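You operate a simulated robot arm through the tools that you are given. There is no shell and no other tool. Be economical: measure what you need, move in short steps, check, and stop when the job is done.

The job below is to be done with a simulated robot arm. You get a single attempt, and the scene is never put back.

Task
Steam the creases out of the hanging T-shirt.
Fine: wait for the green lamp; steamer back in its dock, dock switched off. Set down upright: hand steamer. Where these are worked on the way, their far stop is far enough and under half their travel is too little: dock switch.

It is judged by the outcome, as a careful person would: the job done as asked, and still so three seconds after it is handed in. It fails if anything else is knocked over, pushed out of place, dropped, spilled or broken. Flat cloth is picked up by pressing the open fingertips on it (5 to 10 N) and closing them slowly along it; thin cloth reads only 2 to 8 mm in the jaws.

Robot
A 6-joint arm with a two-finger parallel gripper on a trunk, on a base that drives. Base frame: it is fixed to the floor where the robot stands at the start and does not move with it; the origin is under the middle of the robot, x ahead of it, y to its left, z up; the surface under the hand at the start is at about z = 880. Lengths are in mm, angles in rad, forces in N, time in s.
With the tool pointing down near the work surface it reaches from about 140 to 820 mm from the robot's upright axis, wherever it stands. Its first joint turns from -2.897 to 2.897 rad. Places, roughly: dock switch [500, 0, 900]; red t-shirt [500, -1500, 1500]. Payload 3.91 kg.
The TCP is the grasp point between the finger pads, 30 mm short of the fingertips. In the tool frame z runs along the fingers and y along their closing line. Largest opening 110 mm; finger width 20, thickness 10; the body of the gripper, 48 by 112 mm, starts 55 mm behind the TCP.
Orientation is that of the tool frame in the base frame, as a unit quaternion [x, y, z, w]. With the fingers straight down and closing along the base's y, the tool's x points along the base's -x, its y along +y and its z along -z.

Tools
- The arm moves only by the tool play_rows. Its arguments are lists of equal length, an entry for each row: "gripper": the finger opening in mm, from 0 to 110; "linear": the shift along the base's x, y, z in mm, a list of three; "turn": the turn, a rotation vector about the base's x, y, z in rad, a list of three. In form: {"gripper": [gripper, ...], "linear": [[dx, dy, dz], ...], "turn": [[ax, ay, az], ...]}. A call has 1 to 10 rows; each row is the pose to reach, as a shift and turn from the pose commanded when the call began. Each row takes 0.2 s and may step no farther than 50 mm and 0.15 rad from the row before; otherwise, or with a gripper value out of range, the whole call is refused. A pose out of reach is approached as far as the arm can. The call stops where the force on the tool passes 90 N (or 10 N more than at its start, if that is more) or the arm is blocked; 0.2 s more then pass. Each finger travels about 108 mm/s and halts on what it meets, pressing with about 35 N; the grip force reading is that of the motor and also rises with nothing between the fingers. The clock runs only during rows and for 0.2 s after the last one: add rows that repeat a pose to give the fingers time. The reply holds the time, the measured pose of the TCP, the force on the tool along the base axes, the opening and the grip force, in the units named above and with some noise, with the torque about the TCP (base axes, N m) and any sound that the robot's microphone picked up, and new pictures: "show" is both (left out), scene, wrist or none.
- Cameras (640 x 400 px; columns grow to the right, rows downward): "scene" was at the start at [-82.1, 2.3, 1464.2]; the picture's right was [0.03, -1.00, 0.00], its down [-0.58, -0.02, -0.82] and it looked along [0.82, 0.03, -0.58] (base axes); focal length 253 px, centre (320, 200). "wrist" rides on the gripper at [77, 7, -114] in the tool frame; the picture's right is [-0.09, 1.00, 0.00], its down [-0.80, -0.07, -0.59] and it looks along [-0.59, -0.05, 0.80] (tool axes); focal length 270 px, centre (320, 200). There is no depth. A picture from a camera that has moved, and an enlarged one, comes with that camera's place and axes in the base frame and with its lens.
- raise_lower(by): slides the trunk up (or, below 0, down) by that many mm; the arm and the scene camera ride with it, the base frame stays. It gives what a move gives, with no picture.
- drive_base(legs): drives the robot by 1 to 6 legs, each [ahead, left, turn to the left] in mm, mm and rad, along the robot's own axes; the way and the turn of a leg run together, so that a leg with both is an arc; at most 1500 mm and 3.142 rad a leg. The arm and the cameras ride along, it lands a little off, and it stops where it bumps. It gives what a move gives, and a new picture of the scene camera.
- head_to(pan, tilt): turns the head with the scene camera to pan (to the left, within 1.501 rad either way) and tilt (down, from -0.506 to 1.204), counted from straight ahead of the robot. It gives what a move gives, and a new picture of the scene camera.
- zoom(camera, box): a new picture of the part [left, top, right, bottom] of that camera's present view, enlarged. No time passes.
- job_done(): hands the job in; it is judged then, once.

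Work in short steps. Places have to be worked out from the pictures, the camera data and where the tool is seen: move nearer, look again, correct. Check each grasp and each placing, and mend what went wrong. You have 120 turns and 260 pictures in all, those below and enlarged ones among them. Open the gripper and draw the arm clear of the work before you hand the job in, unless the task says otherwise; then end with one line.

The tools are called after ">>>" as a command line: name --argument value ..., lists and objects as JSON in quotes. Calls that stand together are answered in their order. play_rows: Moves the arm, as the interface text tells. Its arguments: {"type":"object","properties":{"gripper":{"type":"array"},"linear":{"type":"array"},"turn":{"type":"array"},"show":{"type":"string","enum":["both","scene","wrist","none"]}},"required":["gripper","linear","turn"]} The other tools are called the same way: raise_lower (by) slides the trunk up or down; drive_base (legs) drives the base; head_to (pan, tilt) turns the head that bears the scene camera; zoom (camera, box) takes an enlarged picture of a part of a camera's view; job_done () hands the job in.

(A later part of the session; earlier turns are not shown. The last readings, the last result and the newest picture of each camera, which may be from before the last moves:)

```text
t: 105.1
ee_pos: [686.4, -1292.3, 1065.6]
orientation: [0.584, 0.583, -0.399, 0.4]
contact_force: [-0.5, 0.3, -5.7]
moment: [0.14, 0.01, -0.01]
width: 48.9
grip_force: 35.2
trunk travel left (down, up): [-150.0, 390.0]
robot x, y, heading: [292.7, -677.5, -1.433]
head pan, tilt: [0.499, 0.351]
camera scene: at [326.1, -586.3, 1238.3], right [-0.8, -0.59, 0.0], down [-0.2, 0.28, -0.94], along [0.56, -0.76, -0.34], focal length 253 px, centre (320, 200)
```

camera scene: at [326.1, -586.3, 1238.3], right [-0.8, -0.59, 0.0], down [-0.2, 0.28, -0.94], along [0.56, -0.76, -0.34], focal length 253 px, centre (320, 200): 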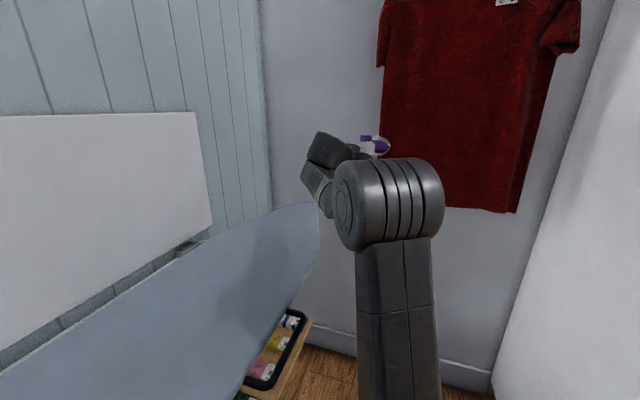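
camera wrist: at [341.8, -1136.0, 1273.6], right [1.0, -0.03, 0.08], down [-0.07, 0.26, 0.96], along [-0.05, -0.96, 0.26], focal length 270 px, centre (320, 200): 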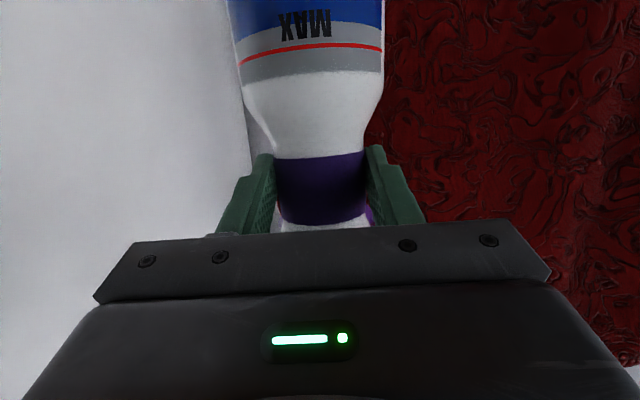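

The hem is still below. Two or three more low passes.

>>> raise_lower --by -60

>>> play_rows --gripper '[40, 40, 40, 40, 40, 40, 40, 40, 40, 40]' --linear '[[-39, 0, 0], [-78, 0, 0], [-117, 0, 0], [-156, 0, 0], [-195, 0, 0], [-234, 0, 0], [-273, 0, 0], [-312, 0, 0], [-351, 0, 0], [-390, 0, 0]]' --turn '[[0, 0, 0], [0, 0, 0], [0, 0, 0], [0, 0, 0], [0, 0, 0], [0, 0, 0], [0, 0, 0], [0, 0, 0], [0, 0, 0], [0, 0, 0]]' --show "none"

>>> raise_lower --by -60

>>> play_rows --gripper '[40, 40, 40, 40, 40, 40, 40, 40, 40, 40]' --linear '[[39, 0, 0], [78, 0, 0], [117, 0, 0], [156, 0, 0], [195, 0, 0], [234, 0, 0], [273, 0, 0], [312, 0, 0], [351, 0, 0], [390, 0, 0]]' --turn '[[0, 0, 0], [0, 0, 0], [0, 0, 0], [0, 0, 0], [0, 0, 0], [0, 0, 0], [0, 0, 0], [0, 0, 0], [0, 0, 0], [0, 0, 0]]' --show "scene"

>>> zoom --camera "scene" --box '[340, 0, 600, 220]'

```text
t: 106.1
ee_pos: [686.7, -1291.5, 1005.0]
orientation: [0.584, 0.584, -0.397, 0.4]
contact_force: [0.0, 0.0, -6.5]
moment: [0.14, 0.0, 0.01]
width: 48.4
grip_force: 35.2
trunk travel left (down, up): [-90.0, 450.0]
robot x, y, heading: [294.7, -681.3, -1.436]
head pan, tilt: [0.499, 0.351]
```

```text
t: 108.3
ee_pos: [296.8, -1291.6, 1005.2]
orientation: [0.584, 0.584, -0.398, 0.4]
contact_force: [0.1, -0.3, -7.0]
moment: [0.15, -0.03, 0.05]
width: 48.8
grip_force: 34.9
trunk travel left (down, up): [-90.0, 450.0]
robot x, y, heading: [295.0, -679.9, -1.433]
head pan, tilt: [0.499, 0.351]
```

```text
t: 109.3
ee_pos: [296.7, -1289.8, 946.1]
orientation: [0.584, 0.584, -0.398, 0.4]
contact_force: [0.7, 0.1, -6.9]
moment: [0.14, 0.03, 0.03]
width: 48.8
grip_force: 34.9
trunk travel left (down, up): [-30.0, 510.0]
robot x, y, heading: [292.6, -676.5, -1.436]
head pan, tilt: [0.499, 0.351]
```

```text
t: 111.5
ee_pos: [687.4, -1290.3, 945.2]
orientation: [0.584, 0.583, -0.398, 0.4]
contact_force: [0.2, -0.3, -5.8]
moment: [0.17, 0.01, 0.03]
width: 48.7
grip_force: 35.1
trunk travel left (down, up): [-30.0, 510.0]
robot x, y, heading: [291.6, -678.9, -1.434]
head pan, tilt: [0.499, 0.351]
camera scene: at [325.9, -586.1, 1118.3], right [-0.8, -0.59, 0.0], down [-0.2, 0.28, -0.94], along [0.56, -0.76, -0.34], focal length 253 px, centre (320, 200)
```

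scene: 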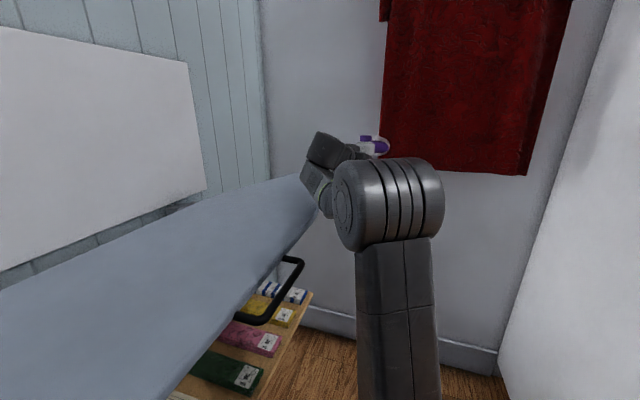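

```text
1.82 times, centred on (470, 110) of scene
camera zoom: at [325.9, -586.1, 1118.3], right [-0.8, -0.59, 0.0], down [-0.2, 0.28, -0.94], along [0.56, -0.76, -0.34], focal length 461 px, centre (47, 364)
```

zoom: 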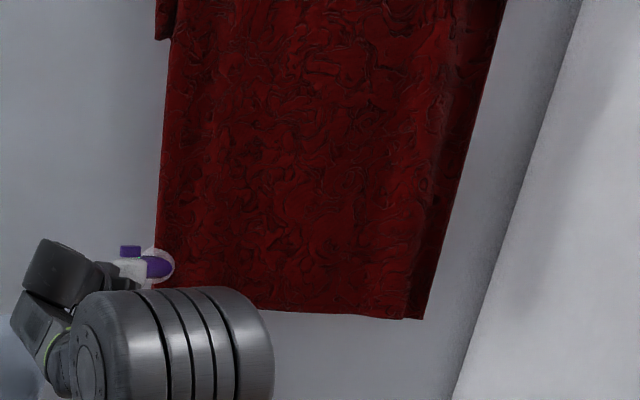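

Nozzle is at the hem. I'll do one last low pass, then look at the whole shirt with the arm low and to the side.

>>> raise_lower --by -30

>>> play_rows --gripper '[40, 40, 40, 40, 40, 40, 40, 40, 40, 40]' --linear '[[-39, 0, 0], [-78, 0, 0], [-117, 0, 0], [-156, 0, 0], [-195, 0, 0], [-234, 0, 0], [-273, 0, 0], [-312, 0, 0], [-351, 0, 0], [-390, 0, 0]]' --turn '[[0, 0, 0], [0, 0, 0], [0, 0, 0], [0, 0, 0], [0, 0, 0], [0, 0, 0], [0, 0, 0], [0, 0, 0], [0, 0, 0], [0, 0, 0]]' --show "none"

>>> head_to --pan 0.3 --tilt -0.2

>>> zoom --camera "scene" --box '[240, 0, 560, 300]'

```text
t: 112.3
ee_pos: [686.4, -1289.1, 914.8]
orientation: [0.584, 0.583, -0.399, 0.4]
contact_force: [0.7, 0.1, -5.6]
moment: [0.16, 0.0, -0.01]
width: 48.9
grip_force: 34.8
trunk travel left (down, up): [0.0, 540.0]
robot x, y, heading: [292.5, -675.7, -1.438]
head pan, tilt: [0.499, 0.351]
```

```text
t: 114.5
ee_pos: [296.1, -1290.5, 916.4]
orientation: [0.584, 0.584, -0.398, 0.4]
contact_force: [-0.1, -0.1, -6.2]
moment: [0.16, 0.0, -0.04]
width: 48.8
grip_force: 34.5
trunk travel left (down, up): [0.0, 540.0]
robot x, y, heading: [296.3, -679.4, -1.433]
head pan, tilt: [0.499, 0.351]
```

```text
t: 115.5
ee_pos: [296.0, -1290.3, 914.3]
orientation: [0.584, 0.583, -0.398, 0.4]
contact_force: [-0.6, -0.6, -6.5]
moment: [0.14, -0.02, 0.0]
width: 48.9
grip_force: 35.3
trunk travel left (down, up): [0.0, 540.0]
robot x, y, heading: [294.9, -679.4, -1.436]
head pan, tilt: [0.3, -0.201]
camera scene: at [305.7, -586.6, 1138.1], right [-0.91, -0.42, 0.0], down [0.08, -0.18, -0.98], along [0.42, -0.89, 0.2], focal length 253 px, centre (320, 200)
```

scene: 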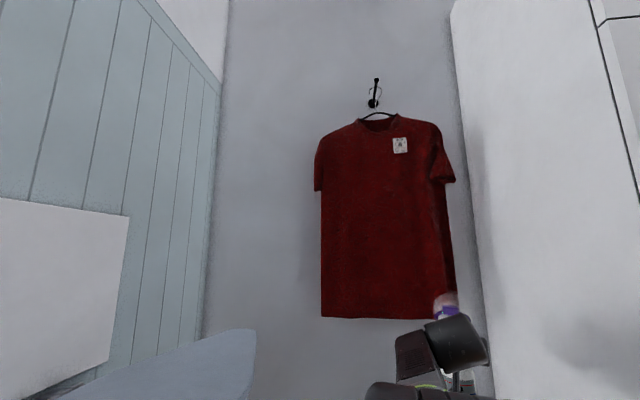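

```text
1.33 times, centred on (400, 150) of scene
camera zoom: at [305.7, -586.6, 1138.1], right [-0.91, -0.42, 0.0], down [0.08, -0.18, -0.98], along [0.42, -0.89, 0.2], focal length 338 px, centre (213, 267)
```

zoom: 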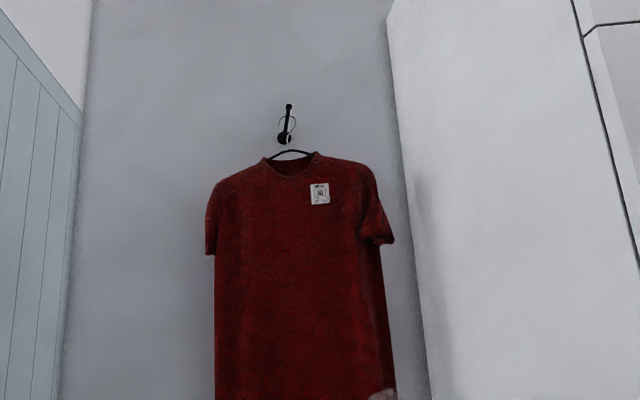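

Now a clear view of the entire shirt; enlarging upper and lower halves.

>>> zoom --camera "scene" --box '[305, 105, 465, 215]'

>>> zoom --camera "scene" --box '[305, 210, 465, 325]'

```text
3.64 times, centred on (385, 160) of scene
camera zoom: at [305.7, -586.6, 1138.1], right [-0.91, -0.42, 0.0], down [0.08, -0.18, -0.98], along [0.42, -0.89, 0.2], focal length 921 px, centre (84, 346)
```

zoom: 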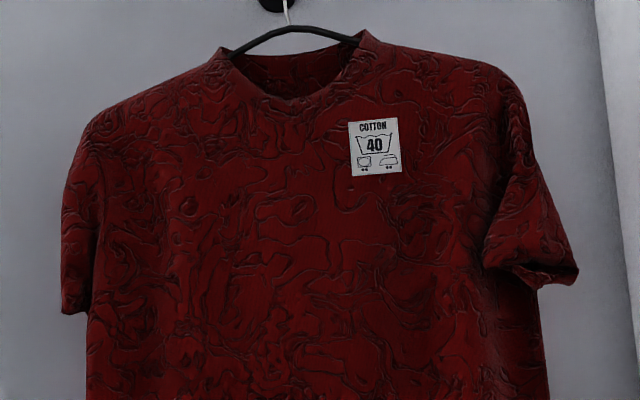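

```text
3.48 times, centred on (385, 268) of scene
camera zoom: at [305.7, -586.6, 1138.1], right [-0.91, -0.42, 0.0], down [0.08, -0.18, -0.98], along [0.42, -0.89, 0.2], focal length 881 px, centre (94, -35)
```

zoom: 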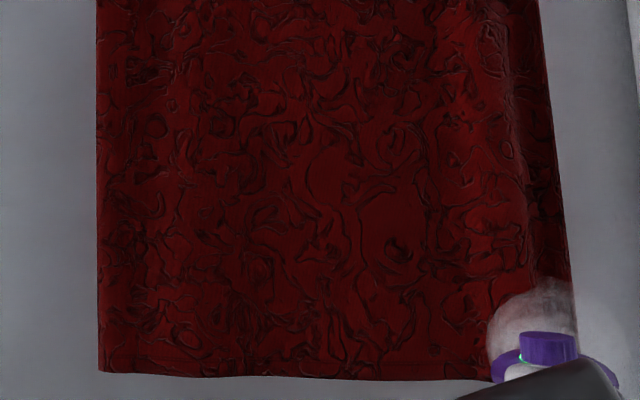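

Creases are still plainly there, so the passes did little. Trunk parallax puts the cloth nearer y = -1460, so the gap was likely 60 mm or more. I'll go to mid-torso and advance slowly to find the cloth by its effect and light contact.

>>> raise_lower --by 390

>>> play_rows --gripper '[40, 40, 40, 40, 40, 40, 40, 40]' --linear '[[45, 0, 0], [90, 0, 0], [135, 0, 0], [180, 0, 0], [180, -8, 0], [180, -16, 0], [180, -24, 0], [180, -30, 0]]' --turn '[[0, 0, 0], [0, 0, 0], [0, 0, 0], [0, 0, 0], [0, 0, 0], [0, 0, 0], [0, 0, 0], [0, 0, 0]]' --show "wrist"

>>> head_to --pan 0.5 --tilt 0.2

>>> zoom --camera "scene" --box '[380, 130, 540, 240]'

```text
t: 119.2
ee_pos: [296.3, -1291.0, 1303.4]
orientation: [0.585, 0.584, -0.398, 0.399]
contact_force: [-0.3, 0.1, -7.0]
moment: [0.17, 0.02, 0.0]
width: 49.0
grip_force: 34.8
trunk travel left (down, up): [-390.0, 150.0]
robot x, y, heading: [291.3, -675.1, -1.433]
head pan, tilt: [0.3, -0.201]
```

```text
t: 121.0
ee_pos: [475.6, -1322.1, 1305.2]
orientation: [0.584, 0.583, -0.399, 0.4]
contact_force: [-0.9, -0.2, -6.7]
moment: [0.15, 0.0, -0.02]
width: 48.5
grip_force: 35.3
trunk travel left (down, up): [-390.0, 150.0]
robot x, y, heading: [295.0, -676.1, -1.432]
head pan, tilt: [0.3, -0.201]
camera wrist: at [482.4, -1187.0, 1274.6], right [1.0, -0.03, 0.08], down [-0.07, 0.26, 0.96], along [-0.05, -0.96, 0.26], focal length 270 px, centre (320, 200)
```

wrist: 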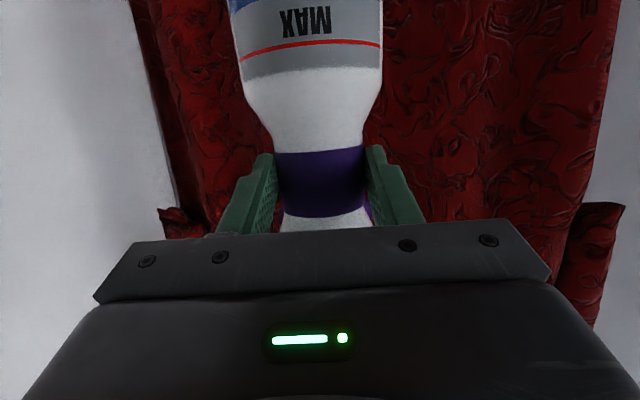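

```text
t: 121.9
ee_pos: [475.6, -1321.1, 1305.3]
orientation: [0.583, 0.584, -0.398, 0.401]
contact_force: [0.2, -0.2, -6.8]
moment: [0.14, -0.04, -0.01]
width: 48.9
grip_force: 34.8
trunk travel left (down, up): [-390.0, 150.0]
robot x, y, heading: [294.4, -680.3, -1.432]
head pan, tilt: [0.499, 0.201]
camera scene: at [326.0, -586.4, 1492.4], right [-0.8, -0.59, 0.0], down [-0.12, 0.16, -0.98], along [0.58, -0.79, -0.2], focal length 253 px, centre (320, 200)
```

scene: 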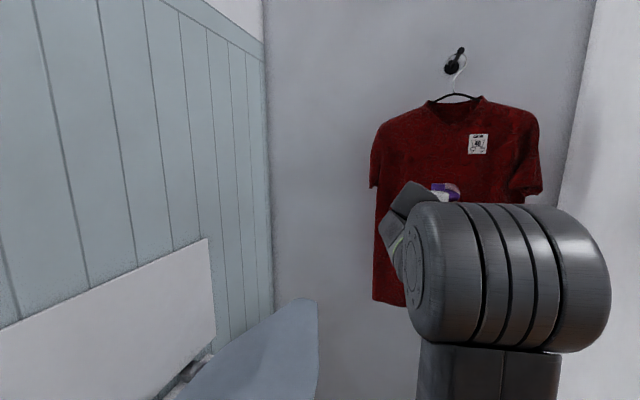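

```text
3.64 times, centred on (460, 185) of scene
camera zoom: at [326.0, -586.4, 1492.4], right [-0.8, -0.59, 0.0], down [-0.12, 0.16, -0.98], along [0.58, -0.79, -0.2], focal length 921 px, centre (-189, 254)
```

zoom: 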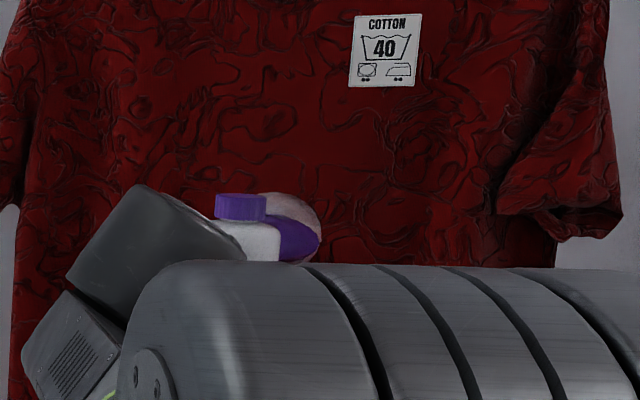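

The steam ball is now nearly cut off by the cloth, so the tip is a few mm from it. I'll dwell 2 s, then move aside and compare the spot.

>>> play_rows --gripper '[40, 40, 40, 40, 40, 40, 40, 40, 40, 40]' --linear '[[0, 0, 0], [0, 0, 0], [0, 0, 0], [0, 0, 0], [0, 0, 0], [0, 0, 0], [0, 0, 0], [0, 0, 0], [0, 0, 0], [0, 0, 0]]' --turn '[[0, 0, 0], [0, 0, 0], [0, 0, 0], [0, 0, 0], [0, 0, 0], [0, 0, 0], [0, 0, 0], [0, 0, 0], [0, 0, 0], [0, 0, 0]]' --show "none"

>>> play_rows --gripper '[40, 40, 40, 40, 40]' --linear '[[0, 20, 0], [-45, 20, 0], [-90, 20, 0], [-135, 20, 0], [-180, 20, 0]]' --turn '[[0, 0, 0], [0, 0, 0], [0, 0, 0], [0, 0, 0], [0, 0, 0]]' --show "scene"

>>> zoom --camera "scene" --box '[380, 130, 540, 240]'

```text
t: 124.1
ee_pos: [476.5, -1321.7, 1303.9]
orientation: [0.583, 0.584, -0.398, 0.4]
contact_force: [-0.7, -0.5, -6.5]
moment: [0.18, 0.0, -0.01]
width: 48.7
grip_force: 34.7
trunk travel left (down, up): [-390.0, 150.0]
robot x, y, heading: [294.6, -679.3, -1.436]
head pan, tilt: [0.499, 0.201]
```

```text
t: 125.3
ee_pos: [295.1, -1302.1, 1306.5]
orientation: [0.585, 0.583, -0.398, 0.4]
contact_force: [0.4, 0.7, -6.1]
moment: [0.17, -0.03, 0.02]
width: 48.7
grip_force: 35.2
trunk travel left (down, up): [-390.0, 150.0]
robot x, y, heading: [294.7, -676.0, -1.433]
head pan, tilt: [0.499, 0.201]
camera scene: at [325.3, -586.5, 1492.3], right [-0.8, -0.59, 0.0], down [-0.12, 0.16, -0.98], along [0.58, -0.79, -0.2], focal length 253 px, centre (320, 200)
```

scene: 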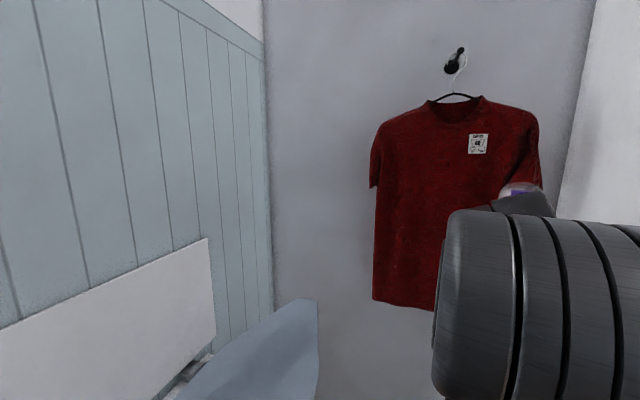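

```text
3.64 times, centred on (460, 185) of scene
camera zoom: at [325.3, -586.5, 1492.3], right [-0.8, -0.59, 0.0], down [-0.12, 0.16, -0.98], along [0.58, -0.79, -0.2], focal length 921 px, centre (-189, 254)
```

zoom: 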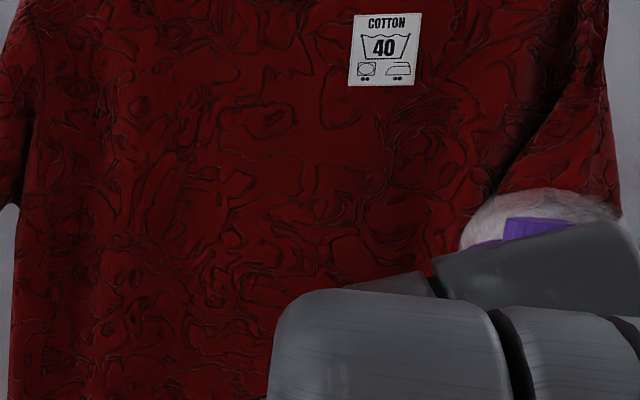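

I'll take the same crop as at t = 72 for a fair comparison.

>>> zoom --camera "scene" --box '[340, 80, 560, 240]'

>>> zoom --camera "scene" --box '[365, 150, 485, 240]'

```text
2.50 times, centred on (450, 160) of scene
camera zoom: at [325.3, -586.5, 1492.3], right [-0.8, -0.59, 0.0], down [-0.12, 0.16, -0.98], along [0.58, -0.79, -0.2], focal length 633 px, centre (-5, 300)
```

zoom: 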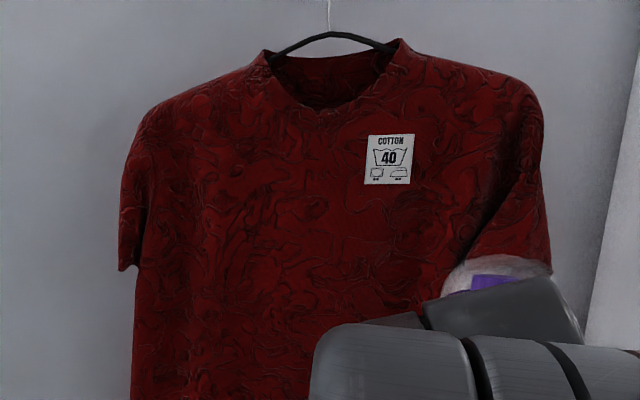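

```text
4.44 times, centred on (425, 195) of scene
camera zoom: at [325.3, -586.5, 1492.3], right [-0.8, -0.59, 0.0], down [-0.12, 0.16, -0.98], along [0.58, -0.79, -0.2], focal length 1126 px, centre (-147, 222)
```

zoom: 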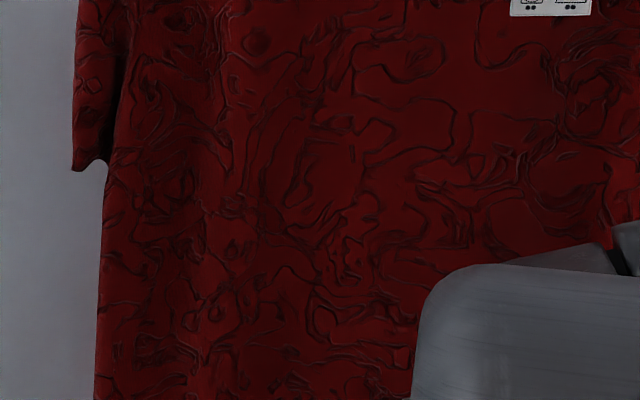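

The lines are weaker overall than at t = 72 but not gone: progress is gradual and global. The fan nozzle is best used in slow vertical strokes, so I'll stroke columns with the trunk (about 115 mm/s), with the tip closer (TCP y = -1316) and 55 mm spacing.

>>> play_rows --gripper '[40, 40]' --linear '[[0, -7, 0], [0, -14, 0]]' --turn '[[0, 0, 0], [0, 0, 0]]' --show "none"

>>> raise_lower --by -390

>>> play_rows --gripper '[40, 40, 40]' --linear '[[20, 0, 0], [40, 0, 0], [55, 0, 0]]' --turn '[[0, 0, 0], [0, 0, 0], [0, 0, 0]]' --show "none"

>>> raise_lower --by 540

>>> play_rows --gripper '[40, 40, 40, 40, 40, 40, 40, 40, 40, 40]' --linear '[[0, 0, 20], [0, 0, 40], [0, 0, 60], [0, 0, 80], [30, 0, 80], [55, 0, 80], [55, 0, 60], [55, 0, 40], [55, 0, 20], [55, 0, 0]]' --turn '[[0, 0, 0], [0, 0, 0], [0, 0, 0], [0, 0, 0], [0, 0, 0], [0, 0, 0], [0, 0, 0], [0, 0, 0], [0, 0, 0], [0, 0, 0]]' --show "none"

>>> raise_lower --by -540

>>> head_to --pan 0.3 --tilt -0.2

>>> zoom --camera "scene" --box '[305, 105, 465, 215]'

```text
t: 125.9
ee_pos: [295.1, -1316.2, 1304.8]
orientation: [0.584, 0.584, -0.398, 0.4]
contact_force: [-0.5, -0.5, -6.1]
moment: [0.15, 0.02, -0.02]
width: 48.8
grip_force: 34.8
trunk travel left (down, up): [-390.0, 150.0]
robot x, y, heading: [296.4, -679.4, -1.438]
head pan, tilt: [0.499, 0.201]
```

```text
t: 129.6
ee_pos: [294.5, -1315.7, 914.3]
orientation: [0.585, 0.582, -0.399, 0.399]
contact_force: [-0.2, 0.2, -6.1]
moment: [0.19, 0.0, -0.01]
width: 49.0
grip_force: 34.7
trunk travel left (down, up): [0.0, 540.0]
robot x, y, heading: [291.2, -679.2, -1.435]
head pan, tilt: [0.499, 0.201]
```

```text
t: 130.4
ee_pos: [349.6, -1315.8, 915.7]
orientation: [0.585, 0.583, -0.399, 0.399]
contact_force: [-0.2, 0.1, -5.4]
moment: [0.16, 0.05, 0.01]
width: 48.7
grip_force: 35.2
trunk travel left (down, up): [0.0, 540.0]
robot x, y, heading: [291.4, -676.5, -1.433]
head pan, tilt: [0.499, 0.201]
```

```text
refused: 540 is not a number from -400 to 400
```

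```text
t: 132.6
ee_pos: [406.3, -1315.9, 914.9]
orientation: [0.583, 0.584, -0.398, 0.4]
contact_force: [-1.1, 0.2, -6.4]
moment: [0.18, 0.0, 0.04]
width: 48.7
grip_force: 34.8
trunk travel left (down, up): [0.0, 540.0]
robot x, y, heading: [290.2, -677.8, -1.429]
head pan, tilt: [0.499, 0.201]
```

```text
refused: -540 is not a number from -400 to 400
```

```text
t: 133.5
ee_pos: [406.8, -1315.3, 915.5]
orientation: [0.584, 0.583, -0.399, 0.4]
contact_force: [-0.7, -0.7, -5.9]
moment: [0.17, -0.01, 0.0]
width: 48.8
grip_force: 35.2
trunk travel left (down, up): [0.0, 540.0]
robot x, y, heading: [293.3, -684.2, -1.436]
head pan, tilt: [0.3, -0.201]
camera scene: at [305.8, -586.7, 1138.2], right [-0.91, -0.42, 0.0], down [0.08, -0.18, -0.98], along [0.42, -0.89, 0.2], focal length 253 px, centre (320, 200)
```

scene: 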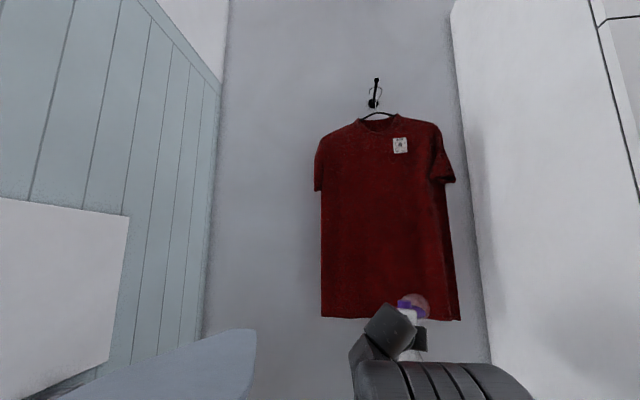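

```text
3.64 times, centred on (385, 160) of scene
camera zoom: at [305.8, -586.7, 1138.2], right [-0.91, -0.42, 0.0], down [0.08, -0.18, -0.98], along [0.42, -0.89, 0.2], focal length 921 px, centre (84, 346)
```

zoom: 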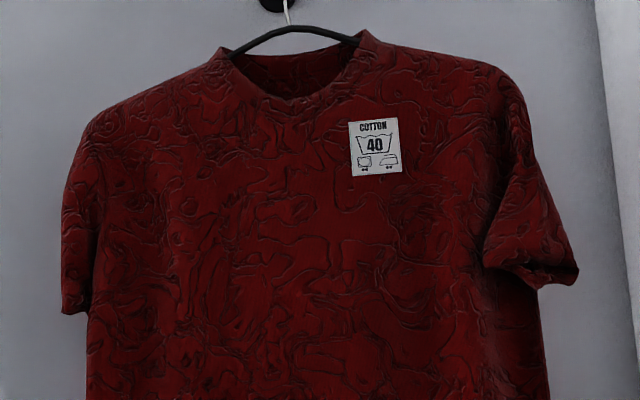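

Compared with the identical crop at t = 115, the creases are fainter, and it clearly fades globally. Continue column strokes (max 400 per trunk call, so two calls each).

>>> raise_lower --by 270

>>> raise_lower --by 270

>>> play_rows --gripper '[40, 40, 40, 40, 40, 40, 40, 40, 40, 40]' --linear '[[0, 0, 20], [0, 0, 40], [0, 0, 60], [0, 0, 80], [30, 0, 80], [55, 0, 80], [55, 0, 60], [55, 0, 40], [55, 0, 20], [55, 0, 0]]' --turn '[[0, 0, 0], [0, 0, 0], [0, 0, 0], [0, 0, 0], [0, 0, 0], [0, 0, 0], [0, 0, 0], [0, 0, 0], [0, 0, 0], [0, 0, 0]]' --show "none"

>>> raise_lower --by -270

>>> raise_lower --by -270

>>> play_rows --gripper '[40, 40]' --linear '[[30, 0, 0], [55, 0, 0]]' --turn '[[0, 0, 0], [0, 0, 0]]' --show "scene"

>>> zoom --camera "scene" --box '[305, 105, 465, 215]'

```text
t: 136.2
ee_pos: [405.8, -1315.7, 1186.5]
orientation: [0.585, 0.583, -0.399, 0.4]
contact_force: [0.3, -0.8, -5.8]
moment: [0.17, -0.05, 0.0]
width: 48.6
grip_force: 35.0
trunk travel left (down, up): [-270.0, 270.0]
robot x, y, heading: [293.6, -679.9, -1.43]
head pan, tilt: [0.3, -0.201]
```

```text
t: 139.0
ee_pos: [405.2, -1317.4, 1456.3]
orientation: [0.584, 0.583, -0.398, 0.399]
contact_force: [-0.4, 0.4, -7.0]
moment: [0.17, -0.01, 0.0]
width: 48.7
grip_force: 35.1
trunk travel left (down, up): [-540.0, 0.0]
robot x, y, heading: [292.3, -673.6, -1.432]
head pan, tilt: [0.3, -0.201]
```

```text
t: 141.2
ee_pos: [460.5, -1315.0, 1455.0]
orientation: [0.584, 0.583, -0.399, 0.4]
contact_force: [-0.4, 0.1, -6.4]
moment: [0.18, 0.01, 0.01]
width: 48.7
grip_force: 35.0
trunk travel left (down, up): [-540.0, 0.0]
robot x, y, heading: [297.9, -678.0, -1.431]
head pan, tilt: [0.3, -0.201]
```

```text
t: 143.9
ee_pos: [461.2, -1315.5, 1186.1]
orientation: [0.585, 0.582, -0.399, 0.4]
contact_force: [0.1, -0.3, -5.8]
moment: [0.17, 0.01, 0.01]
width: 48.6
grip_force: 35.0
trunk travel left (down, up): [-270.0, 270.0]
robot x, y, heading: [296.7, -677.9, -1.434]
head pan, tilt: [0.3, -0.201]
```

```text
t: 146.7
ee_pos: [461.2, -1314.3, 915.9]
orientation: [0.584, 0.583, -0.399, 0.4]
contact_force: [0.4, -0.3, -5.2]
moment: [0.12, 0.02, -0.01]
width: 48.6
grip_force: 35.3
trunk travel left (down, up): [0.0, 540.0]
robot x, y, heading: [288.6, -679.4, -1.433]
head pan, tilt: [0.3, -0.201]
```

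```text
t: 147.3
ee_pos: [514.8, -1314.3, 916.4]
orientation: [0.584, 0.584, -0.398, 0.4]
contact_force: [-0.1, -0.1, -5.1]
moment: [0.17, -0.02, 0.03]
width: 48.8
grip_force: 35.1
trunk travel left (down, up): [0.0, 540.0]
robot x, y, heading: [295.1, -678.9, -1.433]
head pan, tilt: [0.3, -0.201]
camera scene: at [305.7, -586.7, 1138.2], right [-0.91, -0.42, 0.0], down [0.08, -0.18, -0.98], along [0.41, -0.89, 0.2], focal length 253 px, centre (320, 200)
```

scene: 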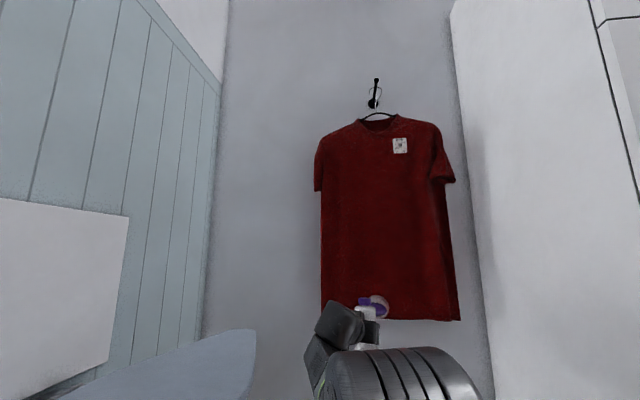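

```text
3.64 times, centred on (385, 160) of scene
camera zoom: at [305.7, -586.7, 1138.2], right [-0.91, -0.42, 0.0], down [0.08, -0.18, -0.98], along [0.41, -0.89, 0.2], focal length 921 px, centre (84, 346)
```

zoom: 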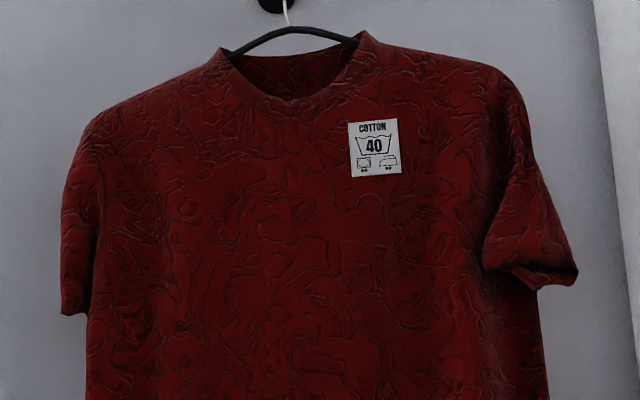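

Fading steadily. Continuing with the columns at x ≈ 515 and 570, then on to 625.

>>> raise_lower --by 270

>>> raise_lower --by 270

>>> play_rows --gripper '[40, 40, 40, 40, 40, 40, 40, 40, 40, 40]' --linear '[[0, 0, 20], [0, 0, 40], [0, 0, 60], [0, 0, 80], [30, 0, 80], [55, 0, 80], [55, 0, 60], [55, 0, 40], [55, 0, 20], [55, 0, 0]]' --turn '[[0, 0, 0], [0, 0, 0], [0, 0, 0], [0, 0, 0], [0, 0, 0], [0, 0, 0], [0, 0, 0], [0, 0, 0], [0, 0, 0], [0, 0, 0]]' --show "none"

>>> raise_lower --by -270

>>> raise_lower --by -270

>>> play_rows --gripper '[40, 40]' --linear '[[30, 0, 0], [55, 0, 0]]' --turn '[[0, 0, 0], [0, 0, 0]]' --show "none"

>>> raise_lower --by 270

>>> raise_lower --by 270

>>> play_rows --gripper '[40, 40, 40, 40, 40, 40, 40, 40, 40, 40]' --linear '[[0, 0, 20], [0, 0, 40], [0, 0, 60], [0, 0, 80], [30, 0, 80], [55, 0, 80], [55, 0, 60], [55, 0, 40], [55, 0, 20], [55, 0, 0]]' --turn '[[0, 0, 0], [0, 0, 0], [0, 0, 0], [0, 0, 0], [0, 0, 0], [0, 0, 0], [0, 0, 0], [0, 0, 0], [0, 0, 0], [0, 0, 0]]' --show "none"

>>> raise_lower --by -270

>>> raise_lower --by -270

>>> zoom --camera "scene" --box '[305, 105, 465, 215]'

>>> zoom --camera "scene" --box '[305, 210, 465, 325]'

```text
t: 150.0
ee_pos: [515.5, -1316.6, 1185.7]
orientation: [0.584, 0.584, -0.398, 0.4]
contact_force: [0.2, 0.3, -6.4]
moment: [0.16, -0.02, -0.01]
width: 48.8
grip_force: 34.8
trunk travel left (down, up): [-270.0, 270.0]
robot x, y, heading: [293.4, -679.1, -1.438]
head pan, tilt: [0.3, -0.201]
```

```text
t: 152.8
ee_pos: [514.8, -1315.5, 1456.5]
orientation: [0.584, 0.584, -0.398, 0.4]
contact_force: [0.1, -0.2, -5.4]
moment: [0.14, -0.03, -0.02]
width: 48.7
grip_force: 35.2
trunk travel left (down, up): [-540.0, 0.0]
robot x, y, heading: [295.5, -676.1, -1.432]
head pan, tilt: [0.3, -0.201]
```

```text
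t: 155.0
ee_pos: [570.6, -1316.8, 1455.1]
orientation: [0.584, 0.583, -0.399, 0.399]
contact_force: [-1.1, 0.0, -5.9]
moment: [0.15, 0.01, -0.01]
width: 48.9
grip_force: 34.7
trunk travel left (down, up): [-540.0, 0.0]
robot x, y, heading: [295.5, -680.9, -1.432]
head pan, tilt: [0.3, -0.201]
```

```text
t: 157.7
ee_pos: [570.2, -1315.7, 1185.1]
orientation: [0.584, 0.584, -0.398, 0.4]
contact_force: [0.3, -0.4, -5.9]
moment: [0.17, 0.01, -0.02]
width: 48.7
grip_force: 34.9
trunk travel left (down, up): [-270.0, 270.0]
robot x, y, heading: [292.9, -677.6, -1.434]
head pan, tilt: [0.3, -0.201]
```

```text
t: 160.5
ee_pos: [570.5, -1316.0, 914.8]
orientation: [0.584, 0.583, -0.399, 0.4]
contact_force: [-0.4, -1.3, -6.4]
moment: [0.12, -0.02, -0.01]
width: 48.6
grip_force: 34.9
trunk travel left (down, up): [0.0, 540.0]
robot x, y, heading: [293.0, -681.2, -1.433]
head pan, tilt: [0.3, -0.201]
```

```text
t: 161.1
ee_pos: [625.9, -1314.8, 916.5]
orientation: [0.584, 0.583, -0.399, 0.4]
contact_force: [0.2, -0.2, -5.0]
moment: [0.2, 0.02, 0.03]
width: 48.7
grip_force: 35.4
trunk travel left (down, up): [0.0, 540.0]
robot x, y, heading: [295.2, -680.2, -1.438]
head pan, tilt: [0.3, -0.201]
```

```text
t: 163.8
ee_pos: [625.6, -1314.6, 1185.7]
orientation: [0.584, 0.583, -0.398, 0.399]
contact_force: [0.4, 1.2, -6.3]
moment: [0.14, 0.01, -0.03]
width: 48.6
grip_force: 35.4
trunk travel left (down, up): [-270.0, 270.0]
robot x, y, heading: [292.1, -677.0, -1.43]
head pan, tilt: [0.3, -0.201]
```

```text
t: 166.6
ee_pos: [625.4, -1314.9, 1456.8]
orientation: [0.583, 0.584, -0.398, 0.4]
contact_force: [0.0, 0.8, -6.6]
moment: [0.18, -0.03, 0.03]
width: 48.7
grip_force: 35.0
trunk travel left (down, up): [-540.0, 0.0]
robot x, y, heading: [288.8, -680.8, -1.435]
head pan, tilt: [0.3, -0.201]
```

```text
t: 168.8
ee_pos: [680.3, -1315.0, 1455.6]
orientation: [0.584, 0.584, -0.398, 0.4]
contact_force: [0.0, 0.3, -6.3]
moment: [0.14, 0.05, -0.02]
width: 48.7
grip_force: 35.0
trunk travel left (down, up): [-540.0, 0.0]
robot x, y, heading: [294.1, -681.2, -1.437]
head pan, tilt: [0.3, -0.201]
```

```text
t: 171.5
ee_pos: [681.5, -1315.1, 1185.7]
orientation: [0.584, 0.583, -0.399, 0.4]
contact_force: [0.4, -0.4, -6.2]
moment: [0.18, 0.05, -0.01]
width: 48.8
grip_force: 34.9
trunk travel left (down, up): [-270.0, 270.0]
robot x, y, heading: [292.5, -679.0, -1.431]
head pan, tilt: [0.3, -0.201]
```

```text
t: 174.3
ee_pos: [680.8, -1314.4, 916.2]
orientation: [0.584, 0.583, -0.398, 0.4]
contact_force: [-0.5, -0.4, -6.5]
moment: [0.17, -0.01, 0.03]
width: 48.9
grip_force: 35.3
trunk travel left (down, up): [0.0, 540.0]
robot x, y, heading: [291.1, -680.1, -1.435]
head pan, tilt: [0.3, -0.201]
```

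```text
3.64 times, centred on (385, 160) of scene
camera zoom: at [306.0, -586.7, 1138.3], right [-0.91, -0.42, 0.0], down [0.08, -0.18, -0.98], along [0.41, -0.89, 0.2], focal length 921 px, centre (84, 346)
```

zoom: 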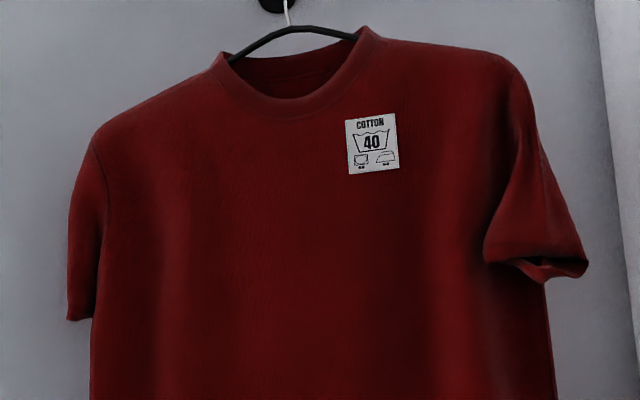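

```text
3.48 times, centred on (385, 268) of scene
camera zoom: at [306.0, -586.7, 1138.3], right [-0.91, -0.42, 0.0], down [0.08, -0.18, -0.98], along [0.41, -0.89, 0.2], focal length 881 px, centre (94, -35)
```

zoom: 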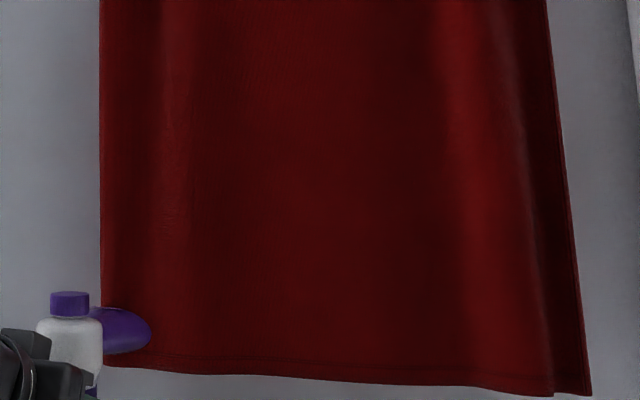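

The shirt is now completely smooth. Back the nozzle straight off the shirt, retract the arm to the carrying pose, and raise the trunk.

>>> play_rows --gripper '[40, 40, 40, 40, 40, 40, 40, 40]' --linear '[[0, 35, 0], [0, 70, 0], [-35, 90, 0], [-75, 105, 0], [-110, 120, 0], [-145, 135, 0], [-165, 135, 0], [-181, 135, 0]]' --turn '[[0, 0, 0], [0, 0, 0], [0, 0, 0.05], [0, 0, 0.1], [0, 0, 0.15], [0, 0, 0.2], [0, 0, 0.24], [0, 0, 0.27]]' --show "scene"

>>> raise_lower --by 390

>>> drive_base --legs '[[-84, -315, 0], [-380, 0, 0]]'

```text
t: 176.1
ee_pos: [501.3, -1180.3, 915.7]
orientation: [0.5, 0.656, -0.342, 0.451]
contact_force: [-0.9, 0.5, -6.6]
moment: [0.13, 0.02, -0.01]
width: 48.8
grip_force: 35.0
trunk travel left (down, up): [0.0, 540.0]
robot x, y, heading: [292.9, -676.2, -1.435]
head pan, tilt: [0.3, -0.201]
camera scene: at [306.0, -586.5, 1138.2], right [-0.91, -0.42, 0.0], down [0.08, -0.18, -0.98], along [0.41, -0.89, 0.2], focal length 253 px, centre (320, 200)
```

scene: 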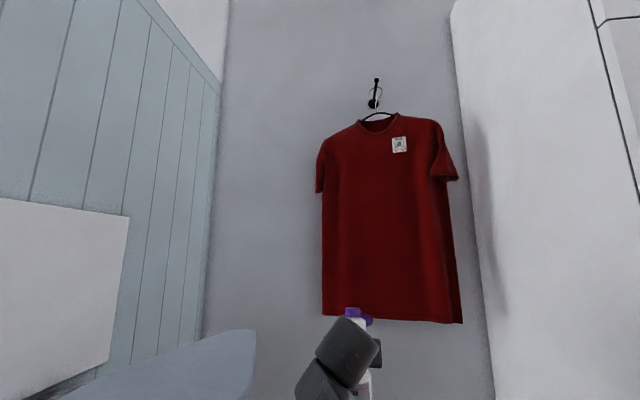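

```text
t: 179.8
ee_pos: [500.7, -1179.6, 1305.1]
orientation: [0.501, 0.656, -0.341, 0.45]
contact_force: [0.5, -0.1, -5.3]
moment: [0.16, 0.08, -0.03]
width: 48.7
grip_force: 34.7
trunk travel left (down, up): [-390.0, 150.0]
robot x, y, heading: [295.5, -679.4, -1.435]
head pan, tilt: [0.3, -0.201]
```

```text
t: 184.0
ee_pos: [126.8, -765.1, 1305.8]
orientation: [0.5, 0.656, -0.341, 0.451]
contact_force: [-0.4, 1.5, -5.7]
moment: [0.17, 0.06, -0.01]
width: 49.1
grip_force: 35.3
trunk travel left (down, up): [-390.0, 150.0]
robot x, y, heading: [-82.1, -263.8, -1.434]
head pan, tilt: [0.3, -0.201]
camera scene: at [-68.9, -171.9, 1528.2], right [-0.91, -0.42, 0.0], down [0.08, -0.18, -0.98], along [0.42, -0.89, 0.2], focal length 253 px, centre (320, 200)
```

scene: 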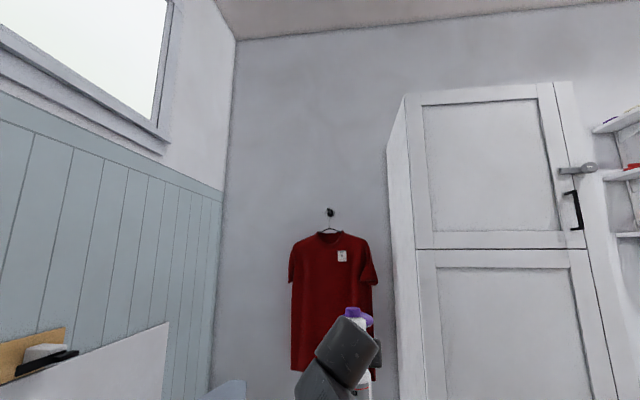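

Back at the turning spot with the shirt smooth and in place. Turn the base left to the docking heading.

>>> drive_base --legs '[[0, 0, 1.628]]'

>>> raise_lower --by -150

>>> play_rows --gripper '[40]' --linear '[[0, 0, 0]]' --turn '[[0, 0, 0]]' --show "wrist"

```text
t: 188.3
ee_pos: [410.2, -35.7, 1305.5]
orientation: [-0.129, 0.816, 0.089, 0.557]
contact_force: [0.1, -0.6, -6.3]
moment: [-0.05, 0.16, 0.02]
width: 48.6
grip_force: 34.7
trunk travel left (down, up): [-390.0, 150.0]
robot x, y, heading: [-83.0, -263.5, 0.179]
head pan, tilt: [0.3, -0.201]
camera scene: at [-173.9, -256.9, 1528.2], right [0.46, -0.89, 0.0], down [0.18, 0.09, -0.98], along [0.87, 0.45, 0.2], focal length 253 px, centre (320, 200)
```

scene: 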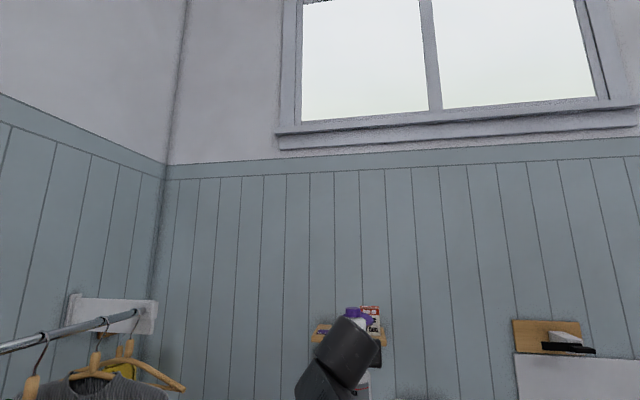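

```text
t: 190.1
ee_pos: [410.6, -35.0, 1155.0]
orientation: [-0.129, 0.816, 0.09, 0.557]
contact_force: [0.2, -0.2, -7.1]
moment: [-0.03, 0.19, -0.01]
width: 48.7
grip_force: 34.8
trunk travel left (down, up): [-240.0, 300.0]
robot x, y, heading: [-78.2, -263.7, 0.18]
head pan, tilt: [0.3, -0.201]
```

```text
t: 190.5
ee_pos: [410.1, -34.9, 1155.5]
orientation: [-0.129, 0.815, 0.09, 0.557]
contact_force: [-0.2, 0.4, -6.0]
moment: [-0.07, 0.16, 0.03]
width: 48.6
grip_force: 34.9
trunk travel left (down, up): [-240.0, 300.0]
robot x, y, heading: [-81.1, -260.7, 0.182]
head pan, tilt: [0.3, -0.201]
camera wrist: at [279.3, -70.6, 1125.4], right [-0.28, 0.96, 0.08], down [-0.23, -0.15, 0.96], along [0.93, 0.25, 0.26], focal length 270 px, centre (320, 200)
```

wrist: 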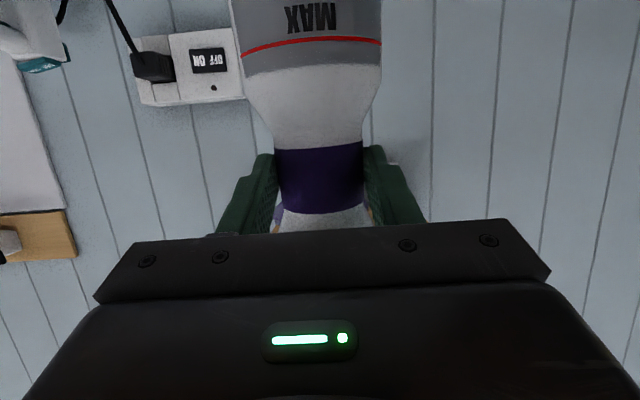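

The bottle looks about 4% smaller than right after the grasp, so it has slid roughly 5 mm forward along the pads. I'll move over the dock allowing for that, correcting the yaw by 0.016, and view it with the head camera.

>>> play_rows --gripper '[40, 40, 40, 40]' --linear '[[30, 15, 0], [62, 30, -5], [93, 44, -15], [93, 44, -30]]' --turn '[[0, 0, 0.016], [0, 0, 0.016], [0, 0, 0.016], [0, 0, 0.016]]' --show "wrist"

>>> head_to --pan 0.25 --tilt 0.5

>>> zoom --camera "wrist" --box '[200, 0, 440, 235]'

```text
t: 191.5
ee_pos: [504.4, 10.4, 1124.9]
orientation: [-0.135, 0.814, 0.094, 0.557]
contact_force: [0.0, 1.0, -6.8]
moment: [-0.03, 0.11, 0.01]
width: 49.2
grip_force: 34.7
trunk travel left (down, up): [-240.0, 300.0]
robot x, y, heading: [-80.4, -264.1, 0.179]
head pan, tilt: [0.3, -0.201]
camera wrist: at [374.3, -28.2, 1095.3], right [-0.29, 0.95, 0.09], down [-0.22, -0.16, 0.96], along [0.93, 0.26, 0.26], focal length 270 px, centre (320, 200)
```

wrist: 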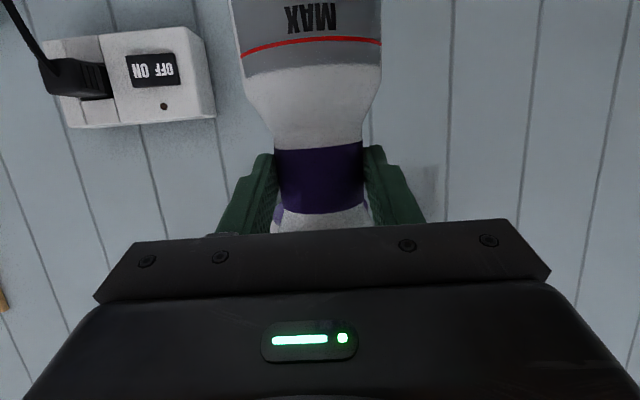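

```text
t: 192.5
ee_pos: [504.2, 9.0, 1126.6]
orientation: [-0.135, 0.814, 0.094, 0.557]
contact_force: [0.2, 0.1, -6.0]
moment: [-0.06, 0.14, 0.0]
width: 48.9
grip_force: 34.9
trunk travel left (down, up): [-240.0, 300.0]
robot x, y, heading: [-78.9, -263.1, 0.18]
head pan, tilt: [0.25, 0.499]
camera scene: at [-164.9, -257.4, 1314.7], right [0.42, -0.91, 0.0], down [-0.43, -0.2, -0.88], along [0.8, 0.37, -0.48], focal length 253 px, centre (320, 200)
```

scene: 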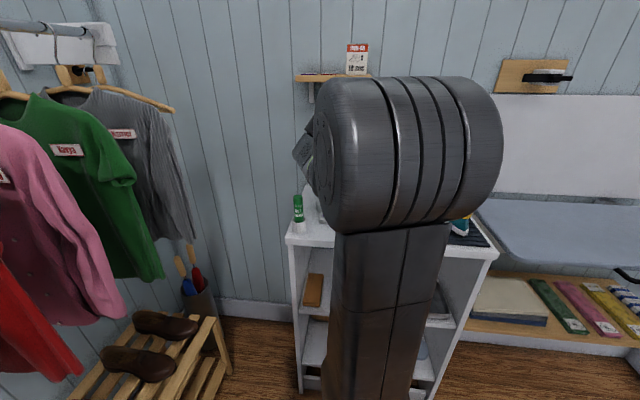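

```text
1.70 times, centred on (320, 118) of wrist
camera zoom: at [373.9, -28.4, 1095.7], right [-0.29, 0.95, 0.08], down [-0.22, -0.15, 0.96], along [0.93, 0.26, 0.26], focal length 460 px, centre (320, 340)
```

zoom: 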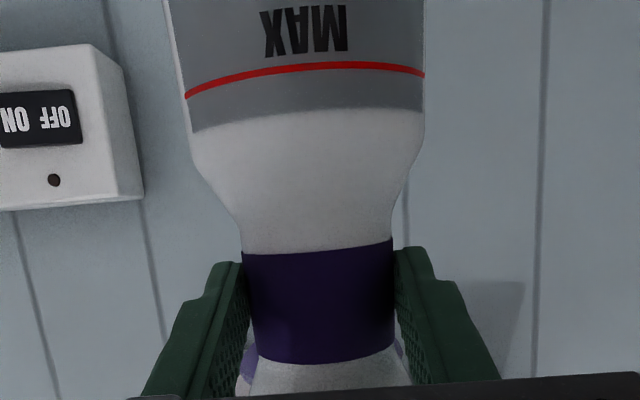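

The bottle has also yawed about 0.13 in the grip (text and nozzle shifted), while its axis still sits at about (508.5, 11), matching the dock. I'll turn +0.13 to restore the yaw and descend to just above the cup.

>>> play_rows --gripper '[40, 40, 40, 40, 40]' --linear '[[0, 0, -20], [0, 0, -45], [0, 0, -70], [0, 0, -85], [0, 0, -92]]' --turn '[[0, 0, 0.07], [0, 0, 0.13], [0, 0, 0.13], [0, 0, 0.13], [0, 0, 0.13]]' --show "wrist"

>>> head_to --pan 0.7 --tilt 0.6

```text
t: 193.7
ee_pos: [502.5, 9.8, 1067.7]
orientation: [-0.188, 0.804, 0.13, 0.549]
contact_force: [-1.2, 0.1, -6.9]
moment: [-0.07, 0.17, 0.02]
width: 48.8
grip_force: 35.2
out of reach, approached as far as the arm can: row 3, 4, 5
trunk travel left (down, up): [-240.0, 300.0]
robot x, y, heading: [-81.5, -267.0, 0.18]
head pan, tilt: [0.25, 0.499]
camera wrist: at [378.8, -45.0, 1038.0], right [-0.41, 0.91, 0.08], down [-0.2, -0.18, 0.96], along [0.89, 0.38, 0.26], focal length 270 px, centre (320, 200)
```

wrist: 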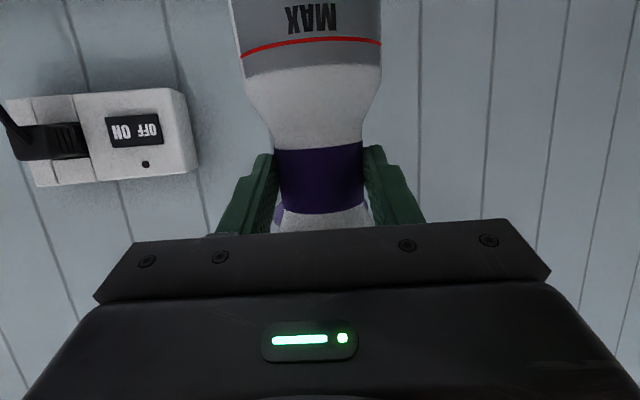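

```text
t: 194.6
ee_pos: [503.1, 9.1, 1068.3]
orientation: [-0.188, 0.804, 0.13, 0.549]
contact_force: [-0.1, -0.6, -6.0]
moment: [-0.09, 0.12, -0.02]
width: 48.8
grip_force: 34.8
trunk travel left (down, up): [-240.0, 300.0]
robot x, y, heading: [-82.7, -264.0, 0.182]
head pan, tilt: [0.7, 0.6]
camera scene: at [-191.3, -227.3, 1305.6], right [0.77, -0.64, 0.0], down [-0.36, -0.44, -0.82], along [0.52, 0.64, -0.57], focal length 253 px, centre (320, 200)
```

scene: 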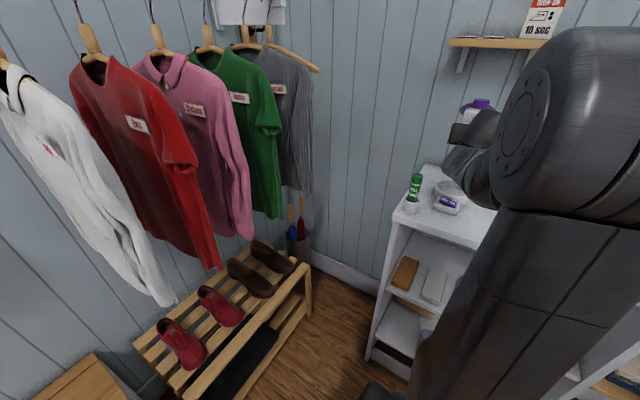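

The head camera can see the dock now. The arm is at its low limit, so I'll do the descent with the trunk. First an enlargement to check alignment.

>>> zoom --camera "scene" --box '[390, 80, 510, 230]'

>>> raise_lower --by -35

>>> zoom --camera "scene" --box '[400, 100, 500, 225]'

```text
2.67 times, centred on (450, 155) of scene
camera zoom: at [-191.3, -227.3, 1305.6], right [0.77, -0.64, 0.0], down [-0.36, -0.44, -0.82], along [0.52, 0.64, -0.57], focal length 676 px, centre (-27, 320)
```

zoom: 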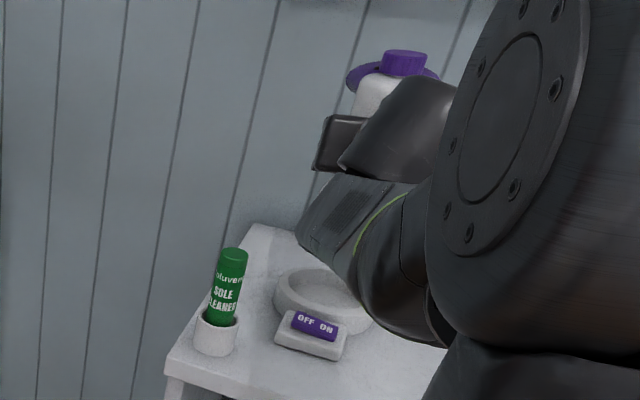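

```text
t: 195.4
ee_pos: [502.2, 9.5, 1033.7]
orientation: [-0.188, 0.804, 0.13, 0.549]
contact_force: [0.2, 1.6, -5.7]
moment: [-0.08, 0.14, -0.02]
width: 48.8
grip_force: 34.8
trunk travel left (down, up): [-205.0, 335.0]
robot x, y, heading: [-80.4, -261.8, 0.182]
head pan, tilt: [0.7, 0.6]
```

```text
3.20 times, centred on (450, 162) of scene
camera zoom: at [-191.4, -227.3, 1270.5], right [0.77, -0.64, 0.0], down [-0.36, -0.44, -0.82], along [0.52, 0.64, -0.57], focal length 811 px, centre (-96, 320)
```

zoom: 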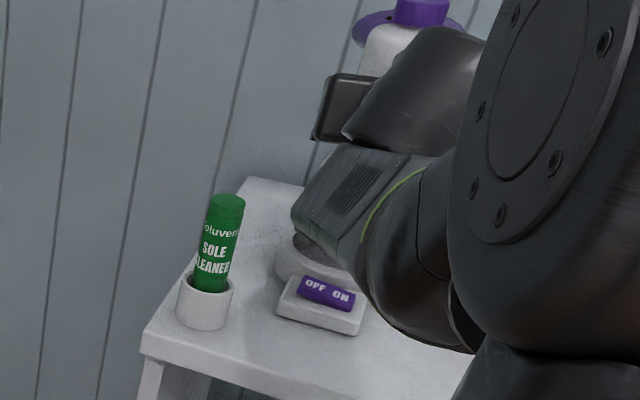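

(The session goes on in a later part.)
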